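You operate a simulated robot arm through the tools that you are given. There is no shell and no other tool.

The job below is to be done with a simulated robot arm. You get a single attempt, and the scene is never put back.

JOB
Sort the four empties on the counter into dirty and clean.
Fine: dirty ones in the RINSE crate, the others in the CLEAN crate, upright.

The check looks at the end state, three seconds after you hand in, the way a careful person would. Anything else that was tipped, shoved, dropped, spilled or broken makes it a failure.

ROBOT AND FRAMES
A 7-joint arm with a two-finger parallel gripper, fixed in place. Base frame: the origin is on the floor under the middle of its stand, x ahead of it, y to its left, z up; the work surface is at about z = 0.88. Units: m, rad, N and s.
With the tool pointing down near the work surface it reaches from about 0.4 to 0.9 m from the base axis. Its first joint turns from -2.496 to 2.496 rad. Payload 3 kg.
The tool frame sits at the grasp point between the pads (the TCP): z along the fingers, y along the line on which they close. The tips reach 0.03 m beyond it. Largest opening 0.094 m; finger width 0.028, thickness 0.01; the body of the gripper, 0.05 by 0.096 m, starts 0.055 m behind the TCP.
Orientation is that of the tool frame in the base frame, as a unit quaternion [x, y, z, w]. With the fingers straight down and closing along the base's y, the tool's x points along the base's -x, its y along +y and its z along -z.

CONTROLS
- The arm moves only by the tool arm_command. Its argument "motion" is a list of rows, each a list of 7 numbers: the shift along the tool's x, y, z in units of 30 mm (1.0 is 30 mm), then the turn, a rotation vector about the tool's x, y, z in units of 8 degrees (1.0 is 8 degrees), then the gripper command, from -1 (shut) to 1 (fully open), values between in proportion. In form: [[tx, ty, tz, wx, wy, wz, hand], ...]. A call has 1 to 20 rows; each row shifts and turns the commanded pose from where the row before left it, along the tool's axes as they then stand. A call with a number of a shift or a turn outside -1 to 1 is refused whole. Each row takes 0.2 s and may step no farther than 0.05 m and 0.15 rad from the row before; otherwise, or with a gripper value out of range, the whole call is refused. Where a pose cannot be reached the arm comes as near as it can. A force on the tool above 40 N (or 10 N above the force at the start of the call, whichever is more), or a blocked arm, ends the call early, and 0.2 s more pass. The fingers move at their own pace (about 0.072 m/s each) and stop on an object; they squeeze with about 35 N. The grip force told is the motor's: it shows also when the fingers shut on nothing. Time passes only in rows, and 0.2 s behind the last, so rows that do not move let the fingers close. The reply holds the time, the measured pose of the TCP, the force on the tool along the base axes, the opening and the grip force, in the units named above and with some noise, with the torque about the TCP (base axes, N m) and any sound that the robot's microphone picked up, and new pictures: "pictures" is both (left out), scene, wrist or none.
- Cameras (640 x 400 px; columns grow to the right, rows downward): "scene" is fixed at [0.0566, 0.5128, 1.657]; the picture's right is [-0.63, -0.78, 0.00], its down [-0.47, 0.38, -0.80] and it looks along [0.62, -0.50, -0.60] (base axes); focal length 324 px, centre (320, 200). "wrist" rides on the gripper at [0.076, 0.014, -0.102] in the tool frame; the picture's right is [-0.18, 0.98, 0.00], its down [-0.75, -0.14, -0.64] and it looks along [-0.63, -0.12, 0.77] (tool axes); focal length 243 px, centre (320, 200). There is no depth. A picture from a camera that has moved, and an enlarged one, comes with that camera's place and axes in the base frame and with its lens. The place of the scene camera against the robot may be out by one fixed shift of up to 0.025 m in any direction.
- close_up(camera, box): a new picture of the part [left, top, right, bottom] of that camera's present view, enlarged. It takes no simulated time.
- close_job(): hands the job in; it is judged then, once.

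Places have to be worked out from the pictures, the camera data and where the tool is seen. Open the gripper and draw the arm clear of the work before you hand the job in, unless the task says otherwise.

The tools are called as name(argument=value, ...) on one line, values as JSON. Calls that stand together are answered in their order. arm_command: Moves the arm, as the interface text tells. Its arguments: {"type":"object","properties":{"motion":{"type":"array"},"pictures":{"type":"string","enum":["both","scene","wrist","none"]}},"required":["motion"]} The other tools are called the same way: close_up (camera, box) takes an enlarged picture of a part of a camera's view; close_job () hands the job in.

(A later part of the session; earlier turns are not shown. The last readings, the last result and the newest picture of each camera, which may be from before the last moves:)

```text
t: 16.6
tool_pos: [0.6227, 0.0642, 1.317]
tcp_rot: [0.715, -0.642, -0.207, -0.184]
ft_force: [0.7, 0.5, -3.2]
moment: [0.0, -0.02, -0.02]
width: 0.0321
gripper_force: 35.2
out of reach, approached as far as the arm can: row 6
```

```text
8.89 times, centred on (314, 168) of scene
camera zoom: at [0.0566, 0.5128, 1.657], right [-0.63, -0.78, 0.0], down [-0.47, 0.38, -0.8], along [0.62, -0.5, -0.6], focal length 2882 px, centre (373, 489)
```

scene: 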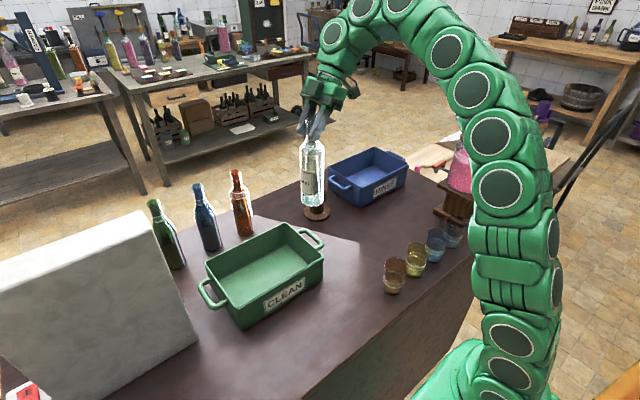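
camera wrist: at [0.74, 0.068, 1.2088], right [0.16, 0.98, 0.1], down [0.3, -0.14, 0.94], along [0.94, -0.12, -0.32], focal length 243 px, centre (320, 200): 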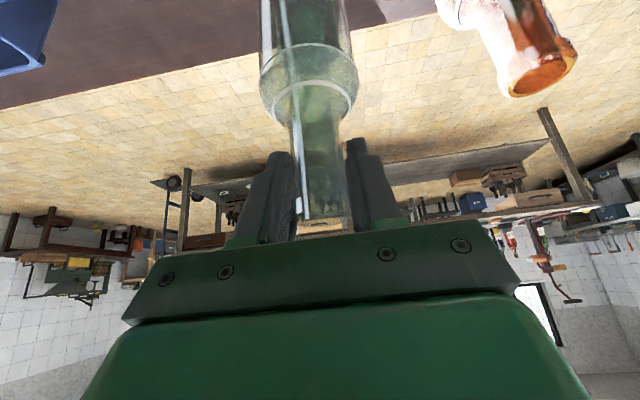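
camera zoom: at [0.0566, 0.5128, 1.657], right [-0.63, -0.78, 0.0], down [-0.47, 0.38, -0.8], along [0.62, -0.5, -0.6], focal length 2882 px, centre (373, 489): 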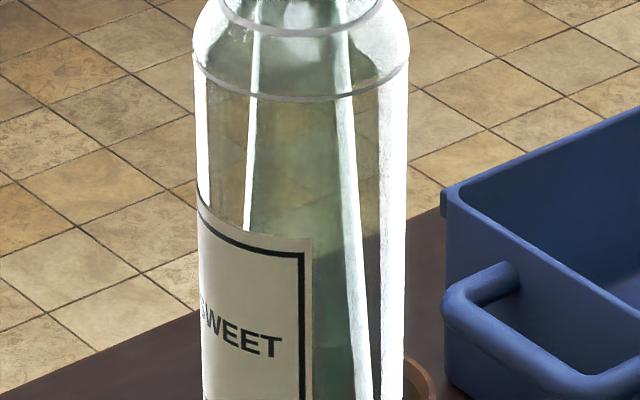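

The label reads "SWEET", so it names the contents and says nothing about dirt. The dark panels are just label backs. I'll look closely at this bottle's base and walls for residue.

close_up(camera="scene", box=[298, 180, 328, 210])

close_up(camera="scene", box=[296, 120, 330, 160])

close_up(camera="scene", box=[192, 215, 225, 255])

close_up(camera="scene", box=[160, 225, 195, 272])

```text
13.33 times, centred on (313, 195) of scene
camera zoom: at [0.0566, 0.5128, 1.657], right [-0.63, -0.78, 0.0], down [-0.47, 0.38, -0.8], along [0.62, -0.5, -0.6], focal length 4323 px, centre (413, 267)
```

zoom: 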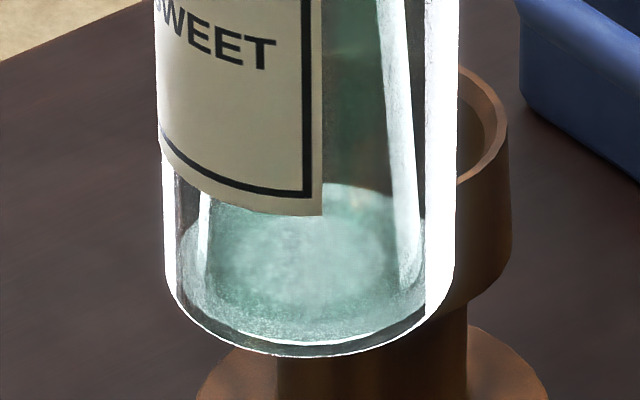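

```text
10.00 times, centred on (313, 140) of scene
camera zoom: at [0.0566, 0.5128, 1.657], right [-0.63, -0.78, 0.0], down [-0.47, 0.38, -0.8], along [0.62, -0.5, -0.6], focal length 3242 px, centre (390, 800)
```

zoom: 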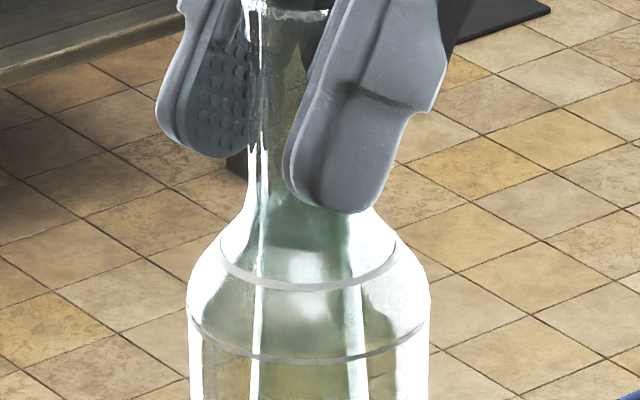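

```text
10.00 times, centred on (208, 235) of scene
camera zoom: at [0.0566, 0.5128, 1.657], right [-0.63, -0.78, 0.0], down [-0.47, 0.38, -0.8], along [0.62, -0.5, -0.6], focal length 3242 px, centre (1435, -150)
```

zoom: 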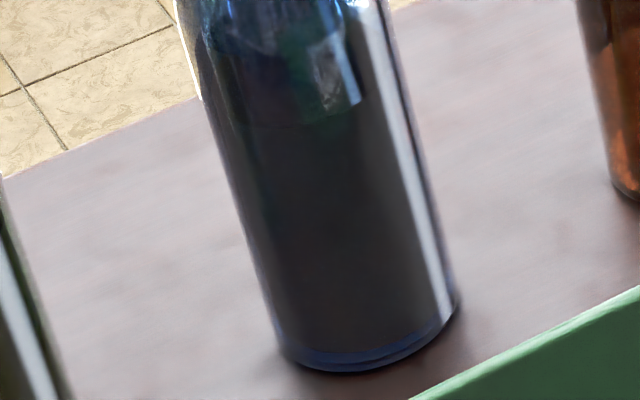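

```text
8.51 times, centred on (178, 248) of scene
camera zoom: at [0.0566, 0.5128, 1.657], right [-0.63, -0.78, 0.0], down [-0.47, 0.38, -0.8], along [0.62, -0.5, -0.6], focal length 2759 px, centre (1533, -213)
```

zoom: 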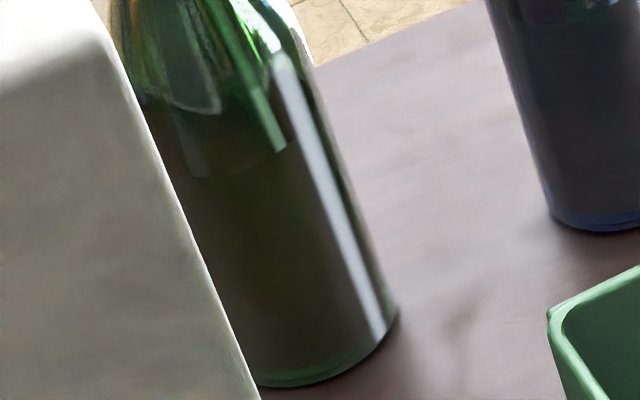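

The clear bottle looks clean: the walls are see-through all round and the base is pale and even. I'll turn it back to its original heading, then compare the others before committing anything.

arm_command(motion=[[0, 0, 0, 0.53, 0, 0.848, -1], [0, 0, 0, 0.53, 0, 0.848, -1], [0, 0, 0, 0.53, 0, 0.848, -1], [0, 0, 0, 0.53, 0, 0.848, -1], [0, 0, 0, 0.53, 0, 0.848, -1], [0, 0, 0, 0.53, 0, 0.848, -1], [0, 0, 0, 0.53, 0, 0.848, -1], [0, 0, 0, 0.53, 0, 0.848, -1], [0, 0, 0, 0.53, 0, 0.848, -1], [0, 0, 0, 0.53, 0, 0.848, -1], [0, 0, 0, 0.53, 0, 0.848, -1], [0, 0, 0, 0.53, 0, 0.848, -1]], pictures="both")

```text
t: 19.2
tool_pos: [0.6223, 0.0638, 1.3165]
tcp_rot: [0.001, 0.961, 0.0, 0.275]
ft_force: [-0.4, -0.5, -2.0]
moment: [0.01, -0.03, 0.02]
width: 0.032
gripper_force: 34.8
camera wrist: at [0.5037, 0.0772, 1.3644], right [0.16, 0.98, 0.1], down [0.3, -0.14, 0.94], along [0.94, -0.12, -0.32], focal length 243 px, centre (320, 200)
```

scene: 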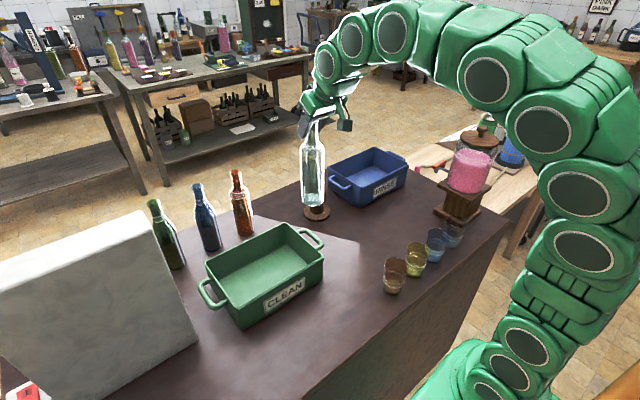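
wrist: 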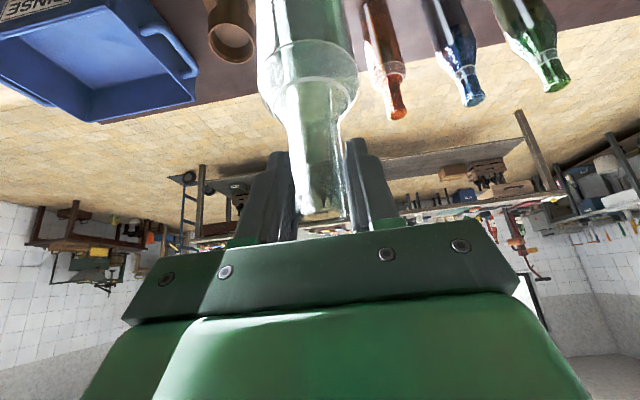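

I'll carry the clear bottle over the CLEAN crate's near -y corner, about (0.64, 0.165), and stop with its base just above the rim to check position.

arm_command(motion=[[-0.125, 0.843, 0.078, 0, 0, 0, -1], [-0.125, 0.843, 0.078, 0, 0, 0, -1], [-0.125, 0.843, 0.078, 0, 0, 0, -1], [-0.125, 0.843, 0.078, 0, 0, 0, -1], [0.53, 0, 0.848, 0, 0, 0, -1], [0.53, 0, 0.848, 0, 0, 0, -1], [0.53, 0, 0.848, 0, 0, 0, -1], [0, 0, 0, 0, 0, 0, -1]], pictures="both")

close_up(camera="scene", box=[190, 130, 350, 330])

close_up(camera="scene", box=[270, 170, 320, 250])

```text
t: 21.0
tool_pos: [0.6407, 0.1638, 1.2285]
tcp_rot: [0.0, 0.961, 0.0, 0.275]
ft_force: [0.1, -0.4, -3.7]
moment: [0.05, 0.03, 0.01]
width: 0.0319
gripper_force: 35.0
camera wrist: at [0.5211, 0.1778, 1.2742], right [0.16, 0.98, 0.1], down [0.3, -0.14, 0.94], along [0.94, -0.12, -0.32], focal length 243 px, centre (320, 200)
```

scene: 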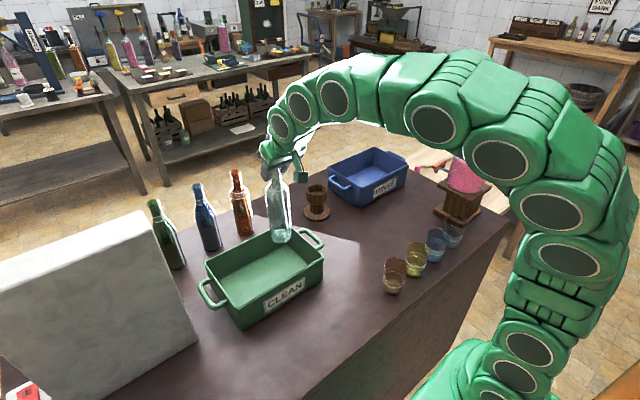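
wrist: 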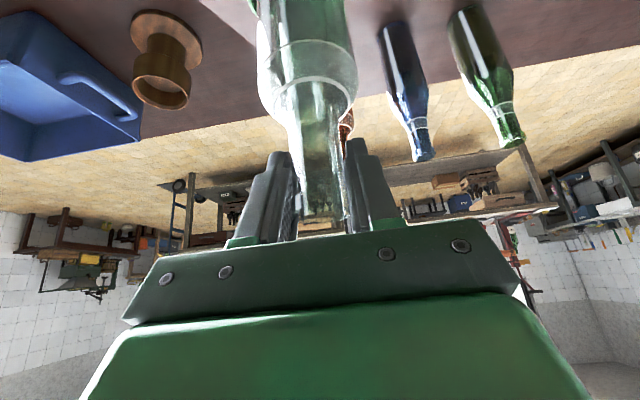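

```text
2.00 times, centred on (270, 230) of scene
camera zoom: at [0.0566, 0.5128, 1.657], right [-0.63, -0.78, 0.0], down [-0.47, 0.38, -0.8], along [0.62, -0.5, -0.6], focal length 648 px, centre (420, 140)
```

zoom: 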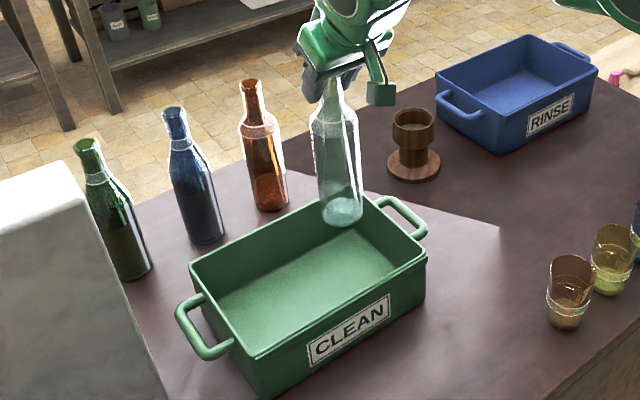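

```text
5.00 times, centred on (295, 210) of scene
camera zoom: at [0.0566, 0.5128, 1.657], right [-0.63, -0.78, 0.0], down [-0.47, 0.38, -0.8], along [0.62, -0.5, -0.6], focal length 1621 px, centre (445, 150)
```

zoom: 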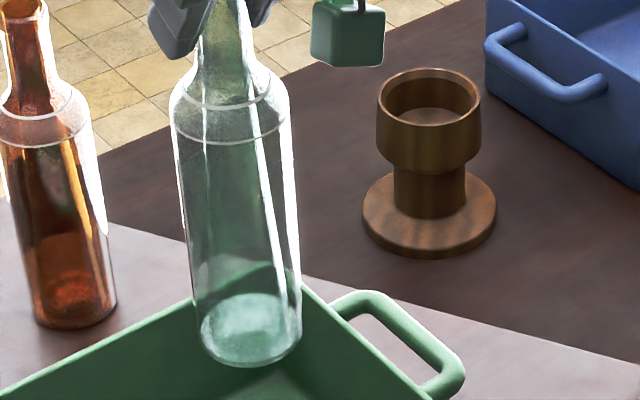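

The base projects inside the crate with 2 to 3 cm of wall clearance. I'll lower it in, finishing in small steps to feel for the floor.

arm_command(motion=[[0.53, 0, 0.848, 0, 0, 0, -1], [0.53, 0, 0.848, 0, 0, 0, -1], [0.53, 0, 0.848, 0, 0, 0, -1], [0.27, 0, 0.424, 0, 0, 0, -1], [0, 0, 0, 0, 0, 0, -1]], pictures="scene")

close_up(camera="scene", box=[250, 180, 320, 270])

```text
t: 22.2
tool_pos: [0.6392, 0.1645, 1.1221]
tcp_rot: [0.001, 0.961, -0.001, 0.275]
ft_force: [0.4, -0.6, -3.1]
moment: [-0.01, -0.02, 0.0]
width: 0.0318
gripper_force: 35.3
```

scene: 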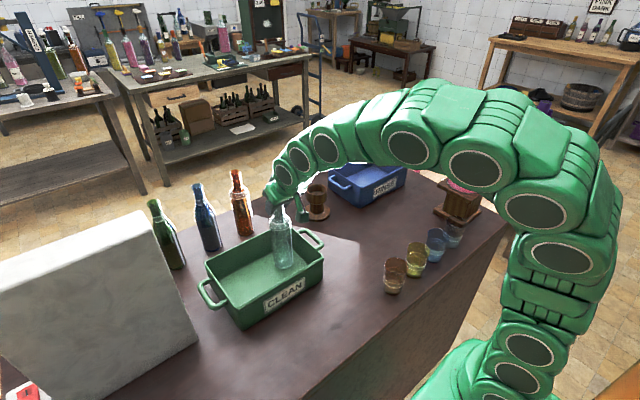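

```text
4.44 times, centred on (285, 225) of scene
camera zoom: at [0.0566, 0.5128, 1.657], right [-0.63, -0.78, 0.0], down [-0.47, 0.38, -0.8], along [0.62, -0.5, -0.6], focal length 1441 px, centre (476, 89)
```

zoom: 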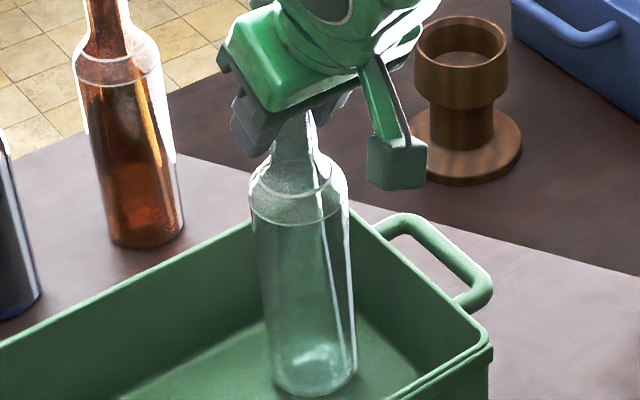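

The base is in the crate and just above the floor. I'll step down about 4 mm per row, watching the force.

arm_command(motion=[[0.07, 0, 0.113, 0, 0, 0, -1], [0.07, 0, 0.113, 0, 0, 0, -1]], pictures="none")

arm_command(motion=[[0.036, 0, 0.0565, 0, 0, 0, -1], [0.036, 0, 0.0565, 0, 0, 0, -1]], pictures="none")

```text
t: 22.8
tool_pos: [0.6388, 0.1653, 1.115]
tcp_rot: [0.001, 0.961, 0.0, 0.276]
ft_force: [-0.3, -0.1, -2.8]
moment: [-0.01, 0.01, -0.01]
width: 0.0318
gripper_force: 35.4
```

```text
t: 23.4
tool_pos: [0.6392, 0.1649, 1.1117]
tcp_rot: [-0.001, 0.961, 0.0, 0.277]
ft_force: [-0.7, -1.3, 0.8]
moment: [-0.05, 0.22, 0.01]
width: 0.032
gripper_force: 35.7
```

The force has gone from -2.8 to +0.8 N, so the base is resting on the crate floor. I'll release and check that it stands before backing off.

arm_command(motion=[[0, 0, 0, 0, 0, 0, 0.3], [0, 0, 0, 0, 0, 0, 0.6], [0, 0, 0, 0, 0, 0, 0.8], [0, 0, 0, 0, 0, 0, 0.8]], pictures="both")

close_up(camera="scene", box=[250, 180, 320, 270])

```text
t: 24.4
tool_pos: [0.6392, 0.1644, 1.1103]
tcp_rot: [0.001, 0.961, -0.001, 0.275]
ft_force: [0.1, 0.2, 2.1]
moment: [0.0, 0.0, -0.03]
width: 0.0846
gripper_force: 0.0
camera wrist: at [0.5208, 0.1784, 1.1577], right [0.16, 0.98, 0.1], down [0.3, -0.14, 0.94], along [0.94, -0.12, -0.32], focal length 243 px, centre (320, 200)
```

scene: 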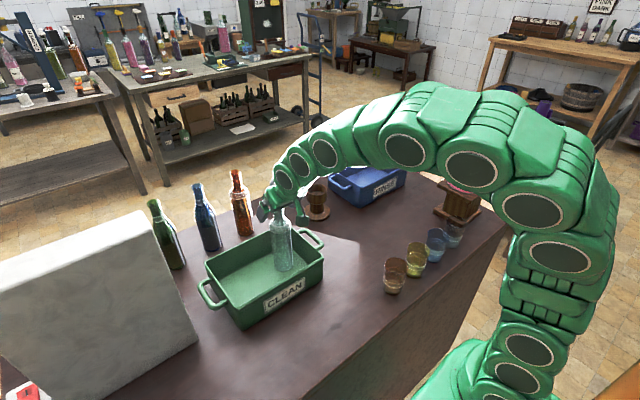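
wrist: 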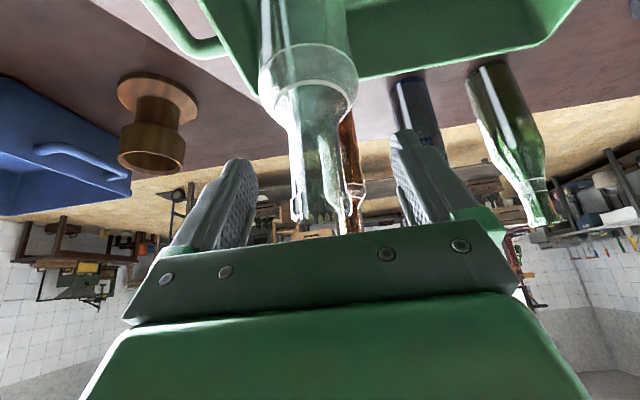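

```text
4.44 times, centred on (285, 225) of scene
camera zoom: at [0.0566, 0.5128, 1.657], right [-0.63, -0.78, 0.0], down [-0.47, 0.38, -0.8], along [0.62, -0.5, -0.6], focal length 1441 px, centre (476, 89)
```

zoom: 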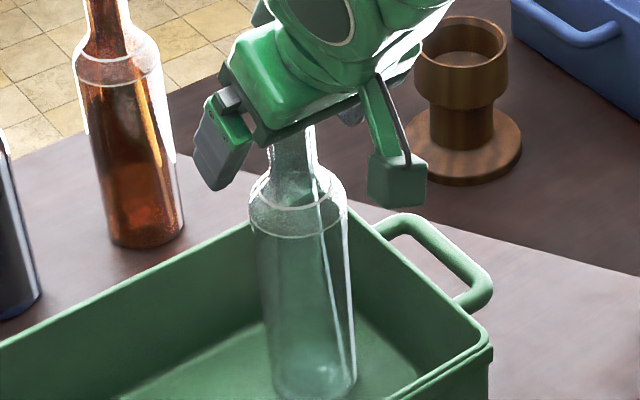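

The bottle stands upright in the crate. I'll withdraw up along the tool axis, then travel high over to the orange bottle at about (0.86, 0.1745). I'll come down on it from above so the camera clears the clear bottle.

arm_command(motion=[[0, 0, -0.5, 0, 0, 0, 0.8], [0, 0, -1, 0, 0, 0, 0.8], [0, 0, -1, 0, 0, 0, 0.8], [0, 0, -1, 0, 0, 0, 0.8], [0, 0, -1, 0, 0, 0, 1], [0, 0, -0.5, 0, 0, 0, 1], [-0.871, 0.035, 0.493, 0, 0, 0, 1], [-0.871, 0.035, 0.493, 0, 0, 0, 1], [-0.871, 0.035, 0.493, 0, 0, 0, 1], [-0.871, 0.035, 0.493, 0, 0, 0, 1], [-0.871, 0.035, 0.493, 0, 0, 0, 1], [-0.871, 0.035, 0.493, 0, 0, 0, 1], [-0.871, 0.035, 0.493, 0, 0, 0, 1]], pictures="both")

close_up(camera="scene", box=[190, 130, 350, 330])

close_up(camera="wrist", box=[240, 0, 420, 240])

```text
t: 27.2
tool_pos: [0.7714, 0.172, 1.2475]
tcp_rot: [0.0, 0.961, 0.0, 0.276]
ft_force: [-0.9, 0.4, 0.2]
moment: [0.0, -0.04, 0.04]
width: 0.0942
gripper_force: 0.0
camera wrist: at [0.6521, 0.1864, 1.2939], right [0.16, 0.98, 0.1], down [0.3, -0.14, 0.94], along [0.94, -0.12, -0.32], focal length 243 px, centre (320, 200)
```

scene: 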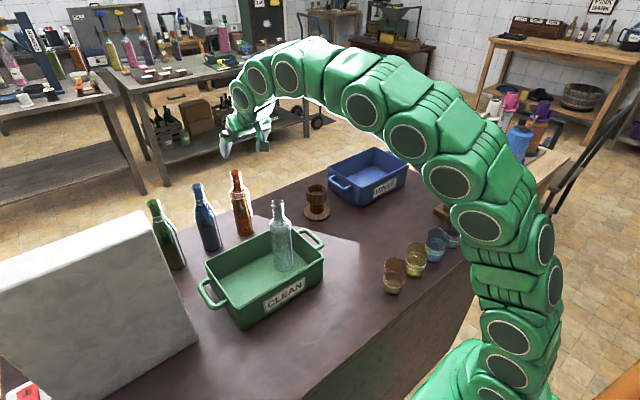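
wrist: 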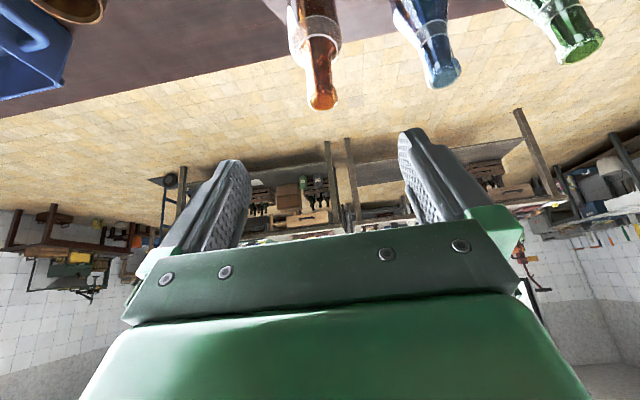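

```text
2.00 times, centred on (270, 230) of scene
camera zoom: at [0.0566, 0.5128, 1.657], right [-0.63, -0.78, 0.0], down [-0.47, 0.38, -0.8], along [0.62, -0.5, -0.6], focal length 648 px, centre (420, 140)
```

zoom: 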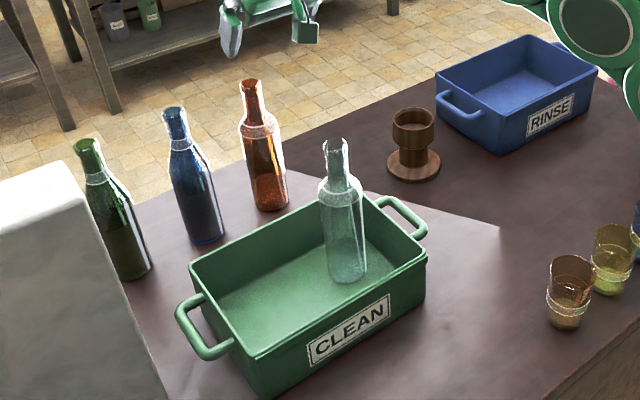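

```text
1.67 times, centred on (330, 120) of wrist
camera zoom: at [0.6521, 0.1864, 1.2939], right [0.16, 0.98, 0.1], down [0.3, -0.14, 0.94], along [0.94, -0.12, -0.32], focal length 404 px, centre (303, 333)
```

zoom: 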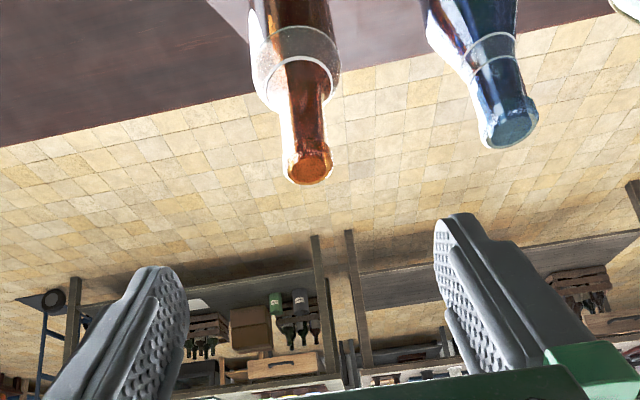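

By triangulating, the orange bottle's axis is at about (0.857, 0.176) with its top at z≈1.119. I'll centre above it, descend to z≈1.096 and close.

arm_command(motion=[[-0.69, 0.04, 0.693, 0, 0, 0, 1], [-0.69, 0.04, 0.693, 0, 0, 0, 1], [-0.69, 0.04, 0.693, 0, 0, 0, 1], [0.53, 0, 0.848, 0, 0, 0, 1], [0.53, 0, 0.848, 0, 0, 0, 1], [0.53, 0, 0.848, 0, 0, 0, 1], [0, 0, 0, 0, 0, 0, 1]], pictures="wrist")

```text
t: 28.8
tool_pos: [0.857, 0.1749, 1.1375]
tcp_rot: [0.0, 0.961, -0.001, 0.276]
ft_force: [0.2, 0.3, 1.0]
moment: [0.01, 0.01, 0.0]
width: 0.0939
gripper_force: 0.1
camera wrist: at [0.7377, 0.1893, 1.1838], right [0.16, 0.98, 0.1], down [0.3, -0.14, 0.94], along [0.94, -0.12, -0.32], focal length 243 px, centre (320, 200)
```

wrist: 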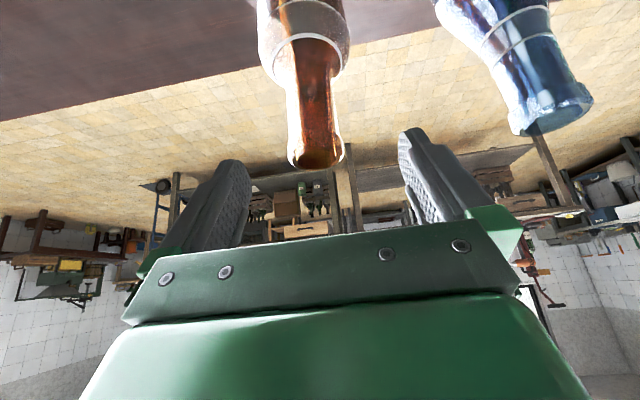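

The mouth projects exactly where predicted at (317,158), so alignment is good. I'll descend the last 4 cm and close.

arm_command(motion=[[0.53, 0, 0.848, 0, 0, 0, 1], [0.2, 0, 0.32, 0, 0, 0, 1], [0, 0, 0, 0, 0, 0, 1], [0, 0, 0, 0, 0, 0, -1], [0, 0, 0, 0, 0, 0, -1], [0, 0, 0, 0, 0, 0, -1], [0, 0, 0, 0, 0, 0, -1], [0, 0, 0, 0, 0, 0, -1]], pictures="wrist")

arm_command(motion=[[-0.265, 0, -0.424, 0, 0, 0, -1], [-0.53, 0, -0.848, 0, 0, 0, -1], [-0.53, 0, -0.848, 0, 0, 0, -1], [-0.53, 0, -0.848, 0, 0, 0, -1], [-0.53, 0, -0.848, 0, 0, 0, -1], [-0.53, 0, -0.848, 0, 0, 0, -1], [0, 0, 0, 0, 0, 0, -1]], pictures="both")

close_up(camera="scene", box=[215, 120, 270, 220])

```text
t: 30.6
tool_pos: [0.8553, 0.1768, 1.0957]
tcp_rot: [0.0, 0.961, 0.0, 0.276]
ft_force: [0.3, -0.2, 0.2]
moment: [0.01, -0.02, 0.02]
width: 0.0344
gripper_force: 35.1
camera wrist: at [0.7369, 0.1901, 1.142], right [0.16, 0.98, 0.1], down [0.3, -0.14, 0.94], along [0.94, -0.12, -0.32], focal length 243 px, centre (320, 200)
```

wrist: 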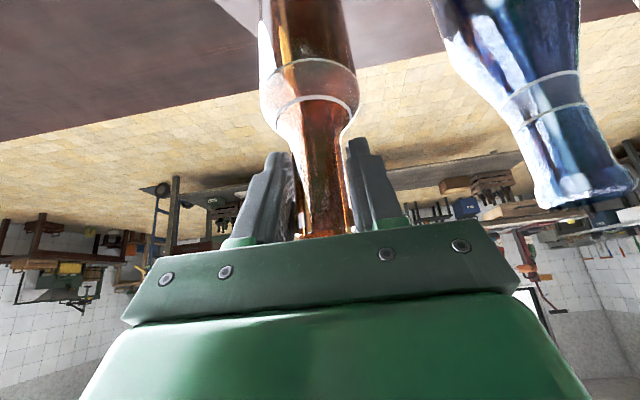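

```text
t: 32.2
tool_pos: [0.8562, 0.1753, 1.2598]
tcp_rot: [0.0, 0.961, 0.0, 0.276]
ft_force: [0.2, -0.6, -2.7]
moment: [0.0, 0.0, -0.04]
width: 0.0345
gripper_force: 34.8
camera wrist: at [0.7376, 0.1893, 1.306], right [0.16, 0.98, 0.1], down [0.3, -0.14, 0.94], along [0.94, -0.12, -0.32], focal length 243 px, centre (320, 200)
```

scene: 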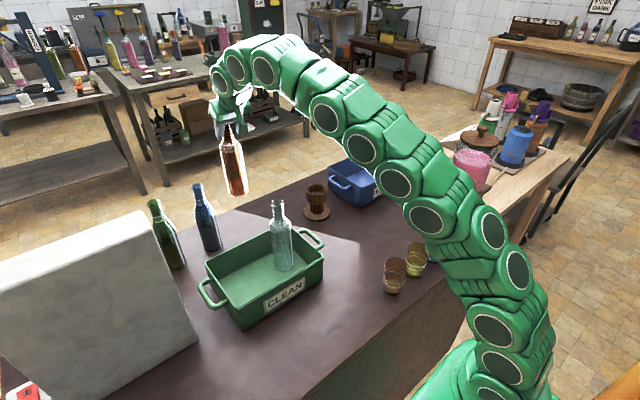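
wrist: 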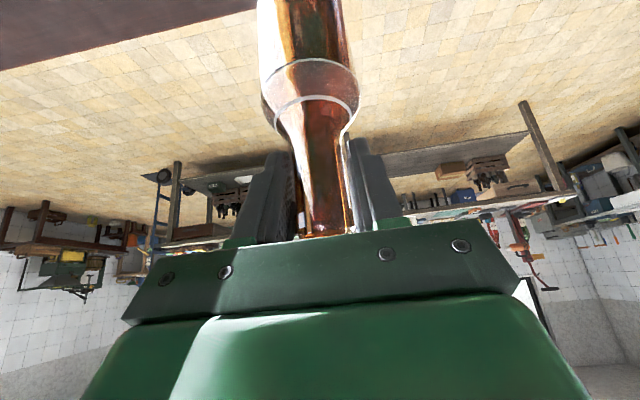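

```text
4.00 times, centred on (242, 170) of scene
camera zoom: at [0.0566, 0.5128, 1.657], right [-0.63, -0.78, 0.0], down [-0.47, 0.38, -0.8], along [0.62, -0.5, -0.6], focal length 1297 px, centre (630, 320)
```

zoom: 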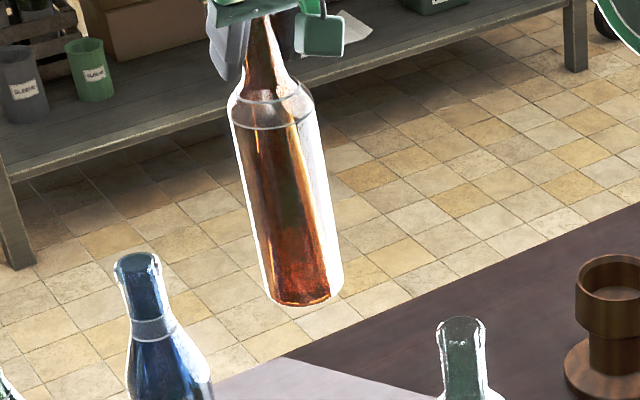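

Orange is lifted (about 2.7 N). I'll carry it to the same inspection pose I used for the clear bottle and compare.

arm_command(motion=[[-0.53, -0.444, -0.848, 0, 0, 0, -1], [-0.53, -0.444, -0.848, 0, 0, 0, -1], [-0.4, -0.444, -0.65, 0, 0, 0, -1], [0.77, -0.444, -0.481, 0, 0, 0, -1], [0.77, -0.444, -0.481, 0, 0, 0, -1], [0.77, -0.444, -0.481, 0, 0, 0, -1], [0.77, -0.444, -0.481, 0, 0, 0, -1], [0.77, -0.444, -0.481, 0, 0, 0, -1], [0.77, -0.444, -0.481, 0, 0, 0, -1], [0.77, 0, -0.481, 0, 0, 0, -1], [0.77, 0, -0.481, 0, 0, 0, -1]], pictures="scene")

close_up(camera="scene", box=[290, 110, 340, 210])

close_up(camera="scene", box=[295, 165, 333, 205])

```text
t: 34.6
tool_pos: [0.638, 0.0565, 1.3449]
tcp_rot: [-0.001, 0.961, 0.0, 0.277]
ft_force: [-0.4, -0.4, -3.3]
moment: [0.0, -0.03, 0.01]
width: 0.0345
gripper_force: 35.4
```

scene: 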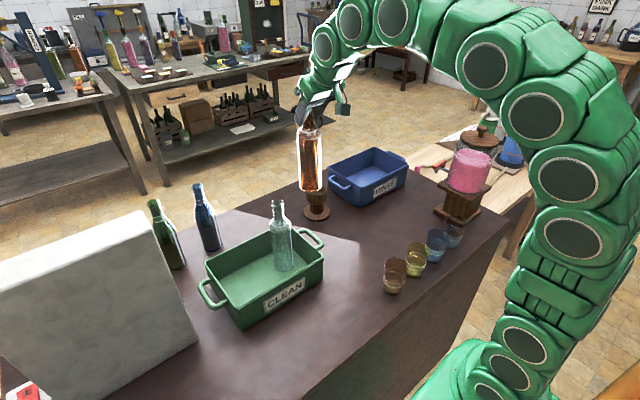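

```text
4.00 times, centred on (315, 160) of scene
camera zoom: at [0.0566, 0.5128, 1.657], right [-0.63, -0.78, 0.0], down [-0.47, 0.38, -0.8], along [0.62, -0.5, -0.6], focal length 1297 px, centre (340, 360)
```

zoom: 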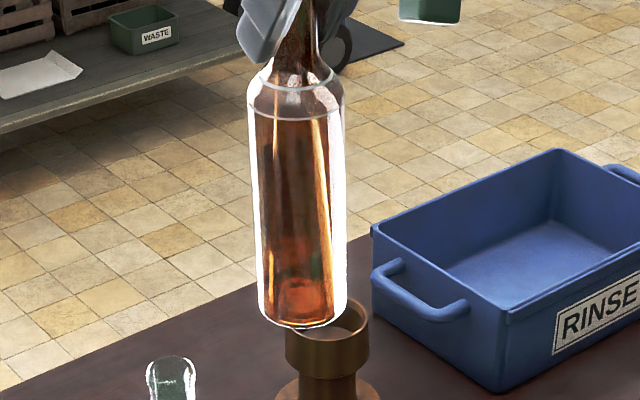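

```text
10.00 times, centred on (314, 185) of scene
camera zoom: at [0.0566, 0.5128, 1.657], right [-0.63, -0.78, 0.0], down [-0.47, 0.38, -0.8], along [0.62, -0.5, -0.6], focal length 3242 px, centre (380, 350)
```

zoom: 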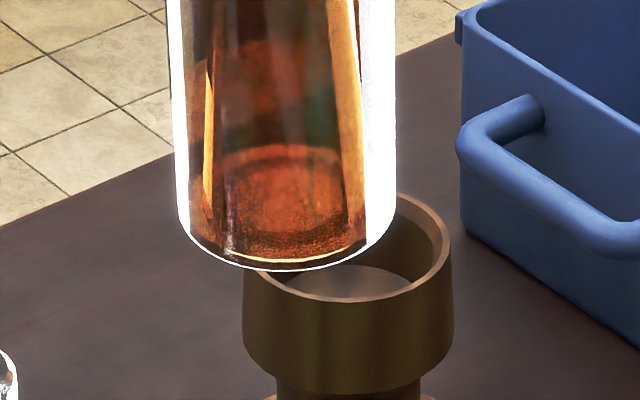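

The base of the orange bottle has the same structure as the clear one, only tinted. I'll turn it to see its other sides.

arm_command(motion=[[0, 0, 0, -0.53, 0, -0.848, -1], [0, 0, 0, -0.53, 0, -0.848, -1], [0, 0, 0, -0.53, 0, -0.848, -1], [0, 0, 0, -0.53, 0, -0.848, -1], [0, 0, 0, -0.53, 0, -0.848, -1], [0, 0, 0, -0.53, 0, -0.848, -1]], pictures="none")

close_up(camera="scene", box=[290, 110, 340, 210])

close_up(camera="scene", box=[295, 160, 333, 200])

arm_command(motion=[[0, 0, 0, -0.53, 0, -0.848, -1], [0, 0, 0, -0.53, 0, -0.848, -1], [0, 0, 0, -0.53, 0, -0.848, -1], [0, 0, 0, -0.53, 0, -0.848, -1], [0, 0, 0, -0.53, 0, -0.848, -1]], pictures="none")

close_up(camera="scene", box=[290, 110, 340, 210])

close_up(camera="scene", box=[295, 160, 333, 200])

```text
t: 36.0
tool_pos: [0.6392, 0.056, 1.3439]
tcp_rot: [-0.391, 0.878, 0.113, 0.251]
ft_force: [-1.4, 0.5, -2.3]
moment: [-0.02, 0.0, -0.01]
width: 0.0343
gripper_force: 35.1
```

```text
4.00 times, centred on (315, 160) of scene
camera zoom: at [0.0566, 0.5128, 1.657], right [-0.63, -0.78, 0.0], down [-0.47, 0.38, -0.8], along [0.62, -0.5, -0.6], focal length 1297 px, centre (340, 360)
```

zoom: 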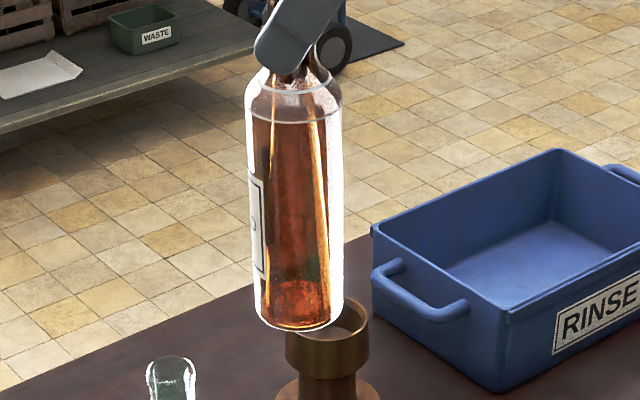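

```text
10.00 times, centred on (314, 180) of scene
camera zoom: at [0.0566, 0.5128, 1.657], right [-0.63, -0.78, 0.0], down [-0.47, 0.38, -0.8], along [0.62, -0.5, -0.6], focal length 3242 px, centre (380, 400)
```

zoom: 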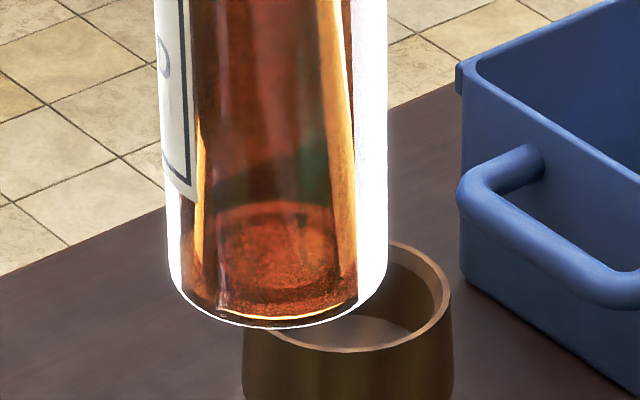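

```text
t: 37.2
tool_pos: [0.6382, 0.0546, 1.3432]
tcp_rot: [-0.668, 0.691, 0.191, 0.199]
ft_force: [-0.1, 0.9, -3.0]
moment: [-0.02, -0.03, 0.02]
width: 0.0346
gripper_force: 35.3
```

```text
4.00 times, centred on (315, 160) of scene
camera zoom: at [0.0566, 0.5128, 1.657], right [-0.63, -0.78, 0.0], down [-0.47, 0.38, -0.8], along [0.62, -0.5, -0.6], focal length 1297 px, centre (340, 360)
```

zoom: 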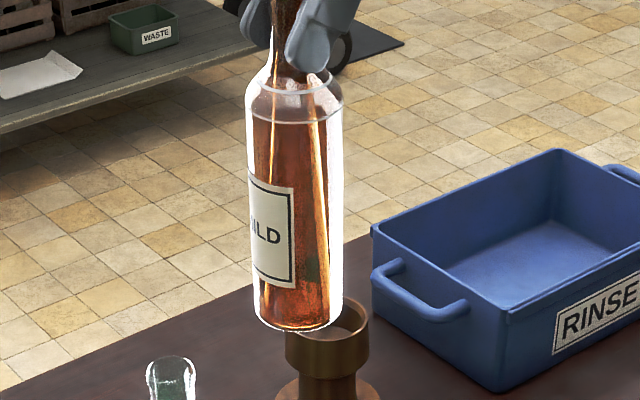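

```text
10.00 times, centred on (314, 180) of scene
camera zoom: at [0.0566, 0.5128, 1.657], right [-0.63, -0.78, 0.0], down [-0.47, 0.38, -0.8], along [0.62, -0.5, -0.6], focal length 3242 px, centre (380, 400)
```

zoom: 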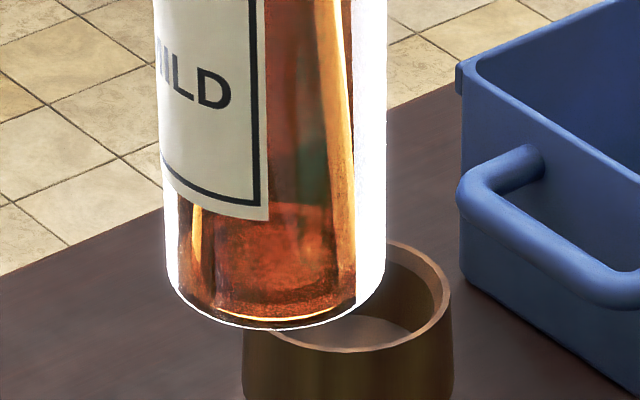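

Label "MILD", and this bottle also looks clean all round, with clear walls and no deposit. I'll turn it back, rise so its base clears the standing clear bottle, and move over the CLEAN crate at y≈0.285.

arm_command(motion=[[0, 0, 0, 0.53, 0, 0.848, -1], [0, 0, 0, 0.53, 0, 0.848, -1], [0, 0, 0, 0.53, 0, 0.848, -1], [0, 0, 0, 0.53, 0, 0.848, -1], [0, 0, 0, 0.53, 0, 0.848, -1], [0, 0, 0, 0.53, 0, 0.848, -1], [0, 0, 0, 0.53, 0, 0.848, -1], [0, 0, 0, 0.53, 0, 0.848, -1], [0, 0, 0, 0.53, 0, 0.848, -1], [0, 0, 0, 0.53, 0, 0.848, -1], [0, 0, 0, 0.53, 0, 0.848, -1], [-0.53, 0, -0.848, 0, 0, 0, -1], [-0.53, 0, -0.848, 0, 0, 0, -1], [0, 0, 0, 0, 0, 0, -1]], pictures="scene")

```text
t: 40.2
tool_pos: [0.6367, 0.0548, 1.4022]
tcp_rot: [0.0, 0.961, 0.0, 0.276]
ft_force: [0.9, -0.3, -3.8]
moment: [-0.03, 0.0, 0.02]
width: 0.0345
gripper_force: 35.4
```

scene: 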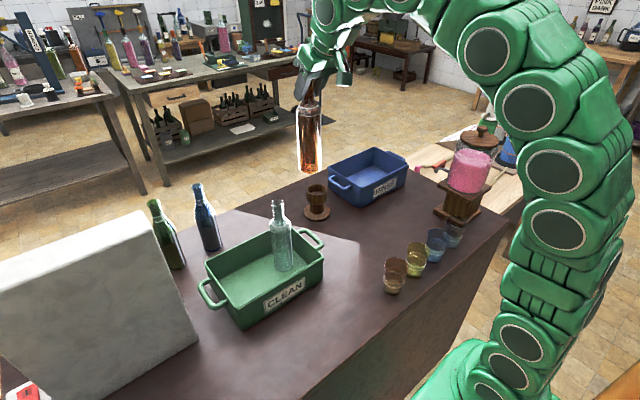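

The base is now at about z≈1.186, above the clear bottle's top at about 1.13. I'll cross in y to 0.285 and lower to just above the rim.

arm_command(motion=[[0, 0.96, 0, 0, 0, 0, -1], [0, 0.96, 0, 0, 0, 0, -1], [0, 0.96, 0, 0, 0, 0, -1], [0, 0.96, 0, 0, 0, 0, -1], [0, 0.96, 0, 0, 0, 0, -1], [0, 0.96, 0, 0, 0, 0, -1], [0, 0.96, 0, 0, 0, 0, -1], [0, 0.96, 0, 0, 0, 0, -1], [0.53, 0, 0.848, 0, 0, 0, -1], [0.53, 0, 0.848, 0, 0, 0, -1], [0.53, 0, 0.848, 0, 0, 0, -1], [0.53, 0, 0.848, 0, 0, 0, -1], [0.53, 0, 0.848, 0, 0, 0, -1], [0.32, 0, 0.509, 0, 0, 0, -1], [0, 0, 0, 0, 0, 0, -1]], pictures="both")

close_up(camera="scene", box=[190, 130, 350, 330])

```text
t: 43.4
tool_pos: [0.6375, 0.2862, 1.2346]
tcp_rot: [-0.001, 0.961, 0.001, 0.275]
ft_force: [0.3, 1.0, -2.4]
moment: [0.01, 0.0, 0.02]
width: 0.0346
gripper_force: 35.5
camera wrist: at [0.5193, 0.3001, 1.2815], right [0.16, 0.98, 0.1], down [0.3, -0.14, 0.94], along [0.94, -0.12, -0.32], focal length 243 px, centre (320, 200)
```

scene: 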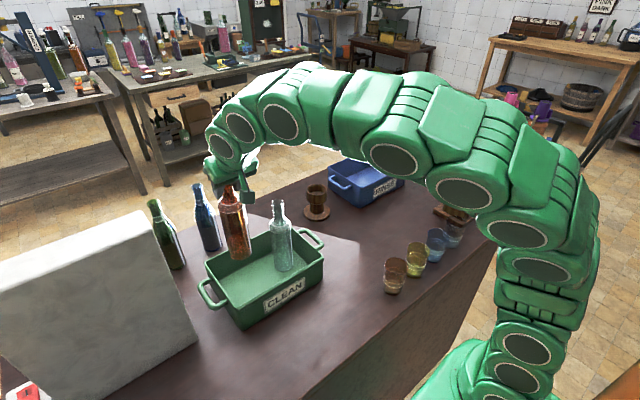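
wrist: 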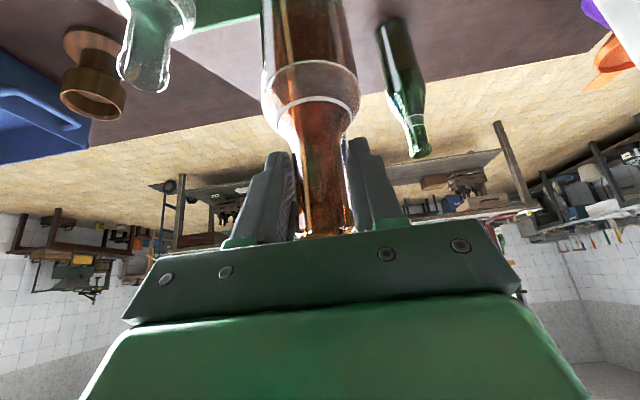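

```text
2.00 times, centred on (270, 230) of scene
camera zoom: at [0.0566, 0.5128, 1.657], right [-0.63, -0.78, 0.0], down [-0.47, 0.38, -0.8], along [0.62, -0.5, -0.6], focal length 648 px, centre (420, 140)
```

zoom: 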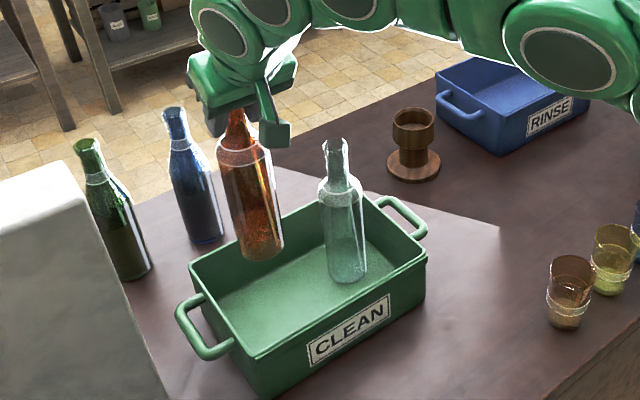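

The orange base is well inside the crate outline and clear of the other bottle. I'll lower it to just above the floor, then step down gently.

arm_command(motion=[[0.53, 0, 0.848, 0, 0, 0, -1], [0.53, 0, 0.848, 0, 0, 0, -1], [0.53, 0, 0.848, 0, 0, 0, -1], [0.5, 0, 0.8, 0, 0, 0, -1], [0, 0, 0, 0, 0, 0, -1]], pictures="none")

arm_command(motion=[[0.07, 0, 0.113, 0, 0, 0, -1], [0, 0, 0, 0, 0, 0, -1]], pictures="none")

arm_command(motion=[[0.036, 0, 0.0565, 0, 0, 0, -1], [0.036, 0, 0.0565, 0, 0, 0, -1]], pictures="none")

```text
t: 44.6
tool_pos: [0.6366, 0.2856, 1.1159]
tcp_rot: [0.001, 0.961, 0.0, 0.276]
ft_force: [1.0, 0.7, -3.0]
moment: [-0.03, 0.03, 0.0]
width: 0.0345
gripper_force: 34.9
```

```text
t: 45.2
tool_pos: [0.6371, 0.286, 1.1122]
tcp_rot: [0.0, 0.962, 0.0, 0.275]
ft_force: [0.5, -0.1, -2.6]
moment: [-0.01, 0.04, 0.01]
width: 0.0347
gripper_force: 35.0
```

```text
t: 45.8
tool_pos: [0.638, 0.2861, 1.1081]
tcp_rot: [0.0, 0.961, 0.0, 0.275]
ft_force: [0.1, 0.1, -2.5]
moment: [-0.03, 0.01, -0.01]
width: 0.0347
gripper_force: 35.0
```

No contact yet at TCP z=1.108. I'll keep stepping 2 mm at a time.

arm_command(motion=[[0.036, 0, 0.0565, 0, 0, 0, -1], [0, 0, 0, 0, 0, 0, -1]], pictures="none")

arm_command(motion=[[0.036, 0, 0.0565, 0, 0, 0, -1], [0, 0, 0, 0, 0, 0, -1]], pictures="none")

```text
t: 46.4
tool_pos: [0.638, 0.2875, 1.1074]
tcp_rot: [0.0, 0.961, 0.0, 0.276]
ft_force: [0.3, -0.1, -3.7]
moment: [-0.01, 0.01, -0.03]
width: 0.0346
gripper_force: 35.5
```

```text
t: 47.0
tool_pos: [0.6379, 0.2865, 1.1045]
tcp_rot: [0.001, 0.961, 0.0, 0.276]
ft_force: [-1.2, -0.3, -2.9]
moment: [0.03, 0.06, 0.01]
width: 0.0344
gripper_force: 35.4
```

arm_command(motion=[[0.036, 0, 0.0565, 0, 0, 0, -1], [0, 0, 0, 0, 0, 0, -1]], pictures="none")

```text
t: 47.6
tool_pos: [0.6373, 0.2861, 1.1037]
tcp_rot: [0.0, 0.961, 0.0, 0.277]
ft_force: [-1.1, -0.5, 11.2]
moment: [-0.01, 0.08, 0.02]
width: 0.0345
gripper_force: 35.0
```

The force jumped to +11 N, so the base is firmly on the floor. I'll ease up 1 mm, then release and look.

arm_command(motion=[[-0.018, 0, -0.028, 0, 0, 0, -1], [0, 0, 0, 0, 0, 0, 0.3], [0, 0, 0, 0, 0, 0, 0.6], [0, 0, 0, 0, 0, 0, 0.8], [0, 0, 0, 0, 0, 0, 0.8]], pictures="both")

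close_up(camera="scene", box=[190, 160, 330, 320])

```text
t: 48.8
tool_pos: [0.6381, 0.2861, 1.1042]
tcp_rot: [0.0, 0.961, 0.0, 0.275]
ft_force: [-0.3, 0.7, 0.0]
moment: [0.0, 0.01, -0.02]
width: 0.0847
gripper_force: 0.0
camera wrist: at [0.5192, 0.3004, 1.1501], right [0.16, 0.98, 0.1], down [0.3, -0.14, 0.94], along [0.94, -0.12, -0.32], focal length 243 px, centre (320, 200)
```

scene: 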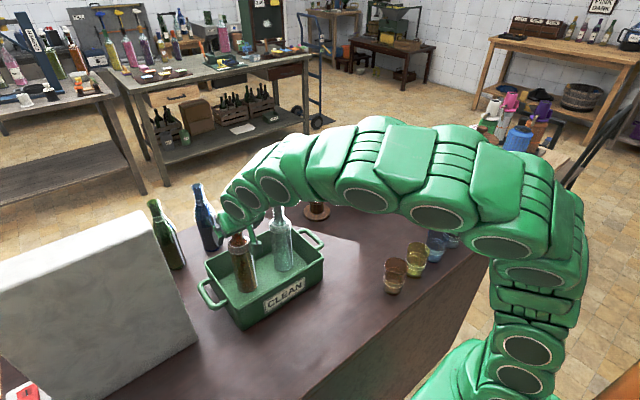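
wrist: 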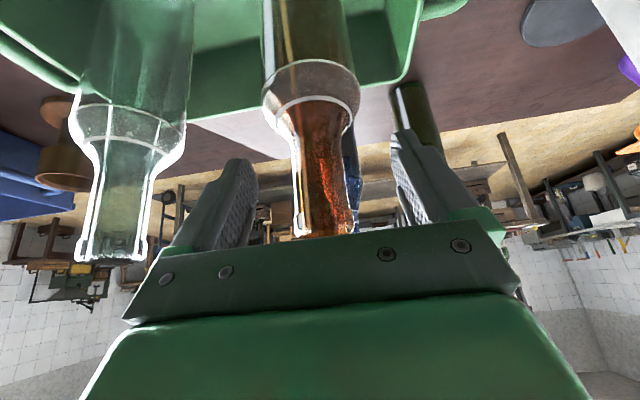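

```text
2.50 times, centred on (260, 240) of scene
camera zoom: at [0.0566, 0.5128, 1.657], right [-0.63, -0.78, 0.0], down [-0.47, 0.38, -0.8], along [0.62, -0.5, -0.6], focal length 810 px, centre (470, 100)
```

zoom: 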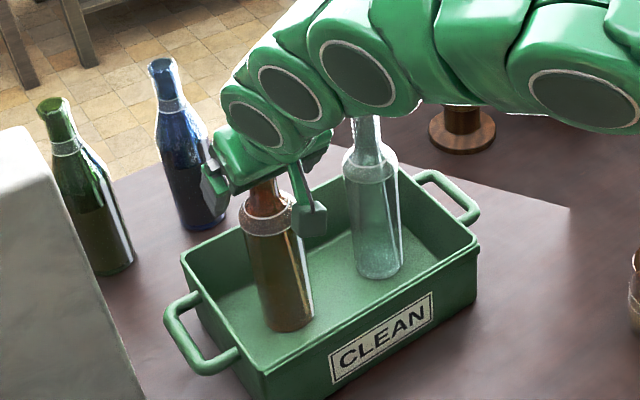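

Both bottles stand upright in CLEAN and the tool is free. I'll withdraw up and travel high to the blue bottle, stopping short to view it.

arm_command(motion=[[0, 0, -0.5, 0, 0, 0, 0.8], [0, 0, -1, 0, 0, 0, 0.8], [0, 0, -1, 0, 0, 0, 0.8], [0, 0, -1, 0, 0, 0, 0.8], [0, 0, -1, 0, 0, 0, 1], [0, 0, -0.5, 0, 0, 0, 1], [-0.804, 0.024, 0.503, 0, 0, 0, 1], [-0.804, 0.024, 0.503, 0, 0, 0, 1], [-0.804, 0.024, 0.503, 0, 0, 0, 1], [-0.804, 0.024, 0.503, 0, 0, 0, 1], [-0.804, 0.024, 0.503, 0, 0, 0, 1], [-0.804, 0.024, 0.503, 0, 0, 0, 1], [-0.804, 0.024, 0.503, 0, 0, 0, 1], [-0.804, 0.024, 0.503, 0, 0, 0, 1]], pictures="both")

close_up(camera="wrist", box=[240, 0, 500, 160])

close_up(camera="scene", box=[190, 160, 330, 320])

close_up(camera="wrist", box=[480, 0, 640, 160])

```text
t: 51.8
tool_pos: [0.7866, 0.2924, 1.2303]
tcp_rot: [0.0, 0.961, 0.0, 0.275]
ft_force: [-0.5, -0.4, 0.0]
moment: [0.01, 0.0, -0.01]
width: 0.094
gripper_force: 0.0
camera wrist: at [0.6672, 0.3057, 1.278], right [0.16, 0.98, 0.1], down [0.3, -0.14, 0.94], along [0.94, -0.12, -0.32], focal length 243 px, centre (320, 200)
```

scene: 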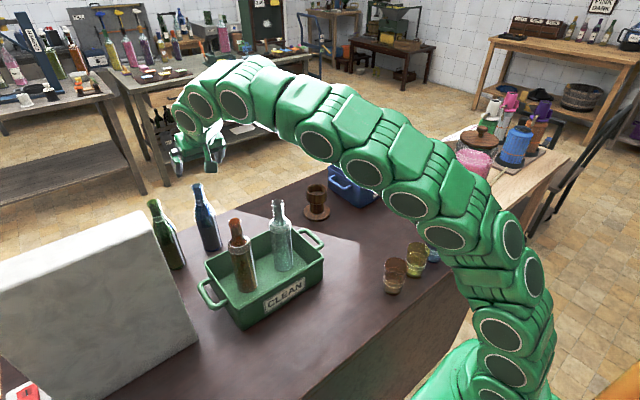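
wrist: 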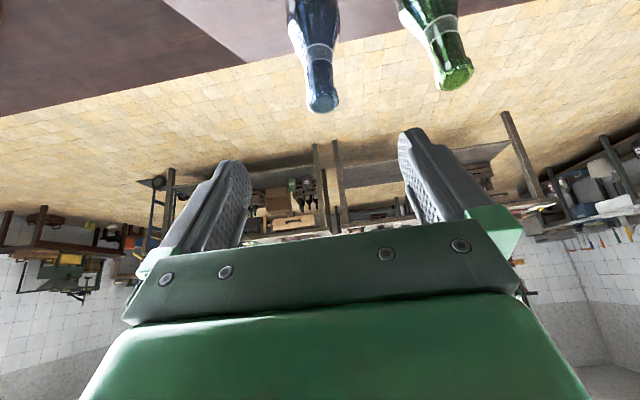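

```text
2.46 times, centred on (370, 80) of wrist
camera zoom: at [0.6672, 0.3057, 1.278], right [0.16, 0.98, 0.1], down [0.3, -0.14, 0.94], along [0.94, -0.12, -0.32], focal length 597 px, centre (197, 495)
```

zoom: 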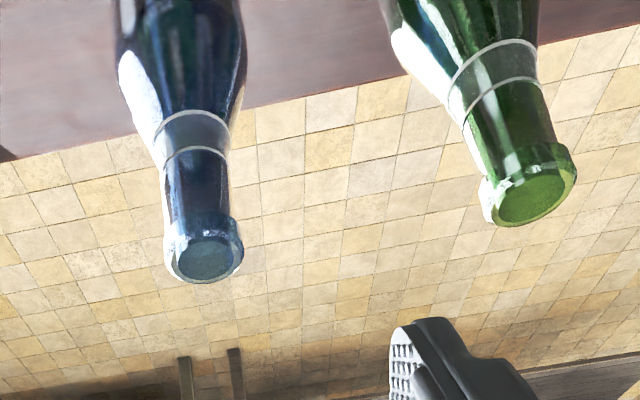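

```text
2.50 times, centred on (260, 240) of scene
camera zoom: at [0.0566, 0.5128, 1.657], right [-0.63, -0.78, 0.0], down [-0.47, 0.38, -0.8], along [0.62, -0.5, -0.6], focal length 810 px, centre (470, 100)
```

zoom: 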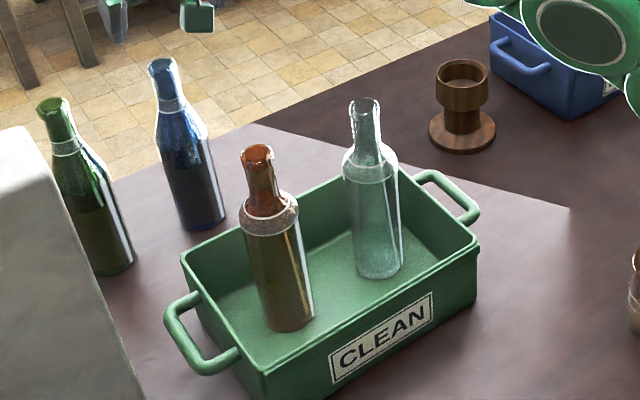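

```text
2.50 times, centred on (560, 80) of wrist
camera zoom: at [0.6672, 0.3057, 1.278], right [0.16, 0.98, 0.1], down [0.3, -0.14, 0.94], along [0.94, -0.12, -0.32], focal length 606 px, centre (-280, 500)
```

zoom: 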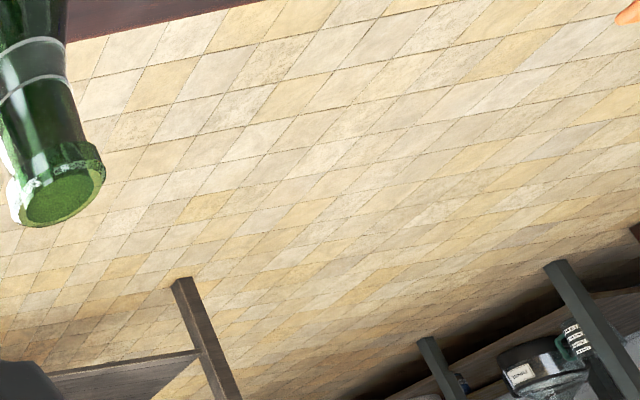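

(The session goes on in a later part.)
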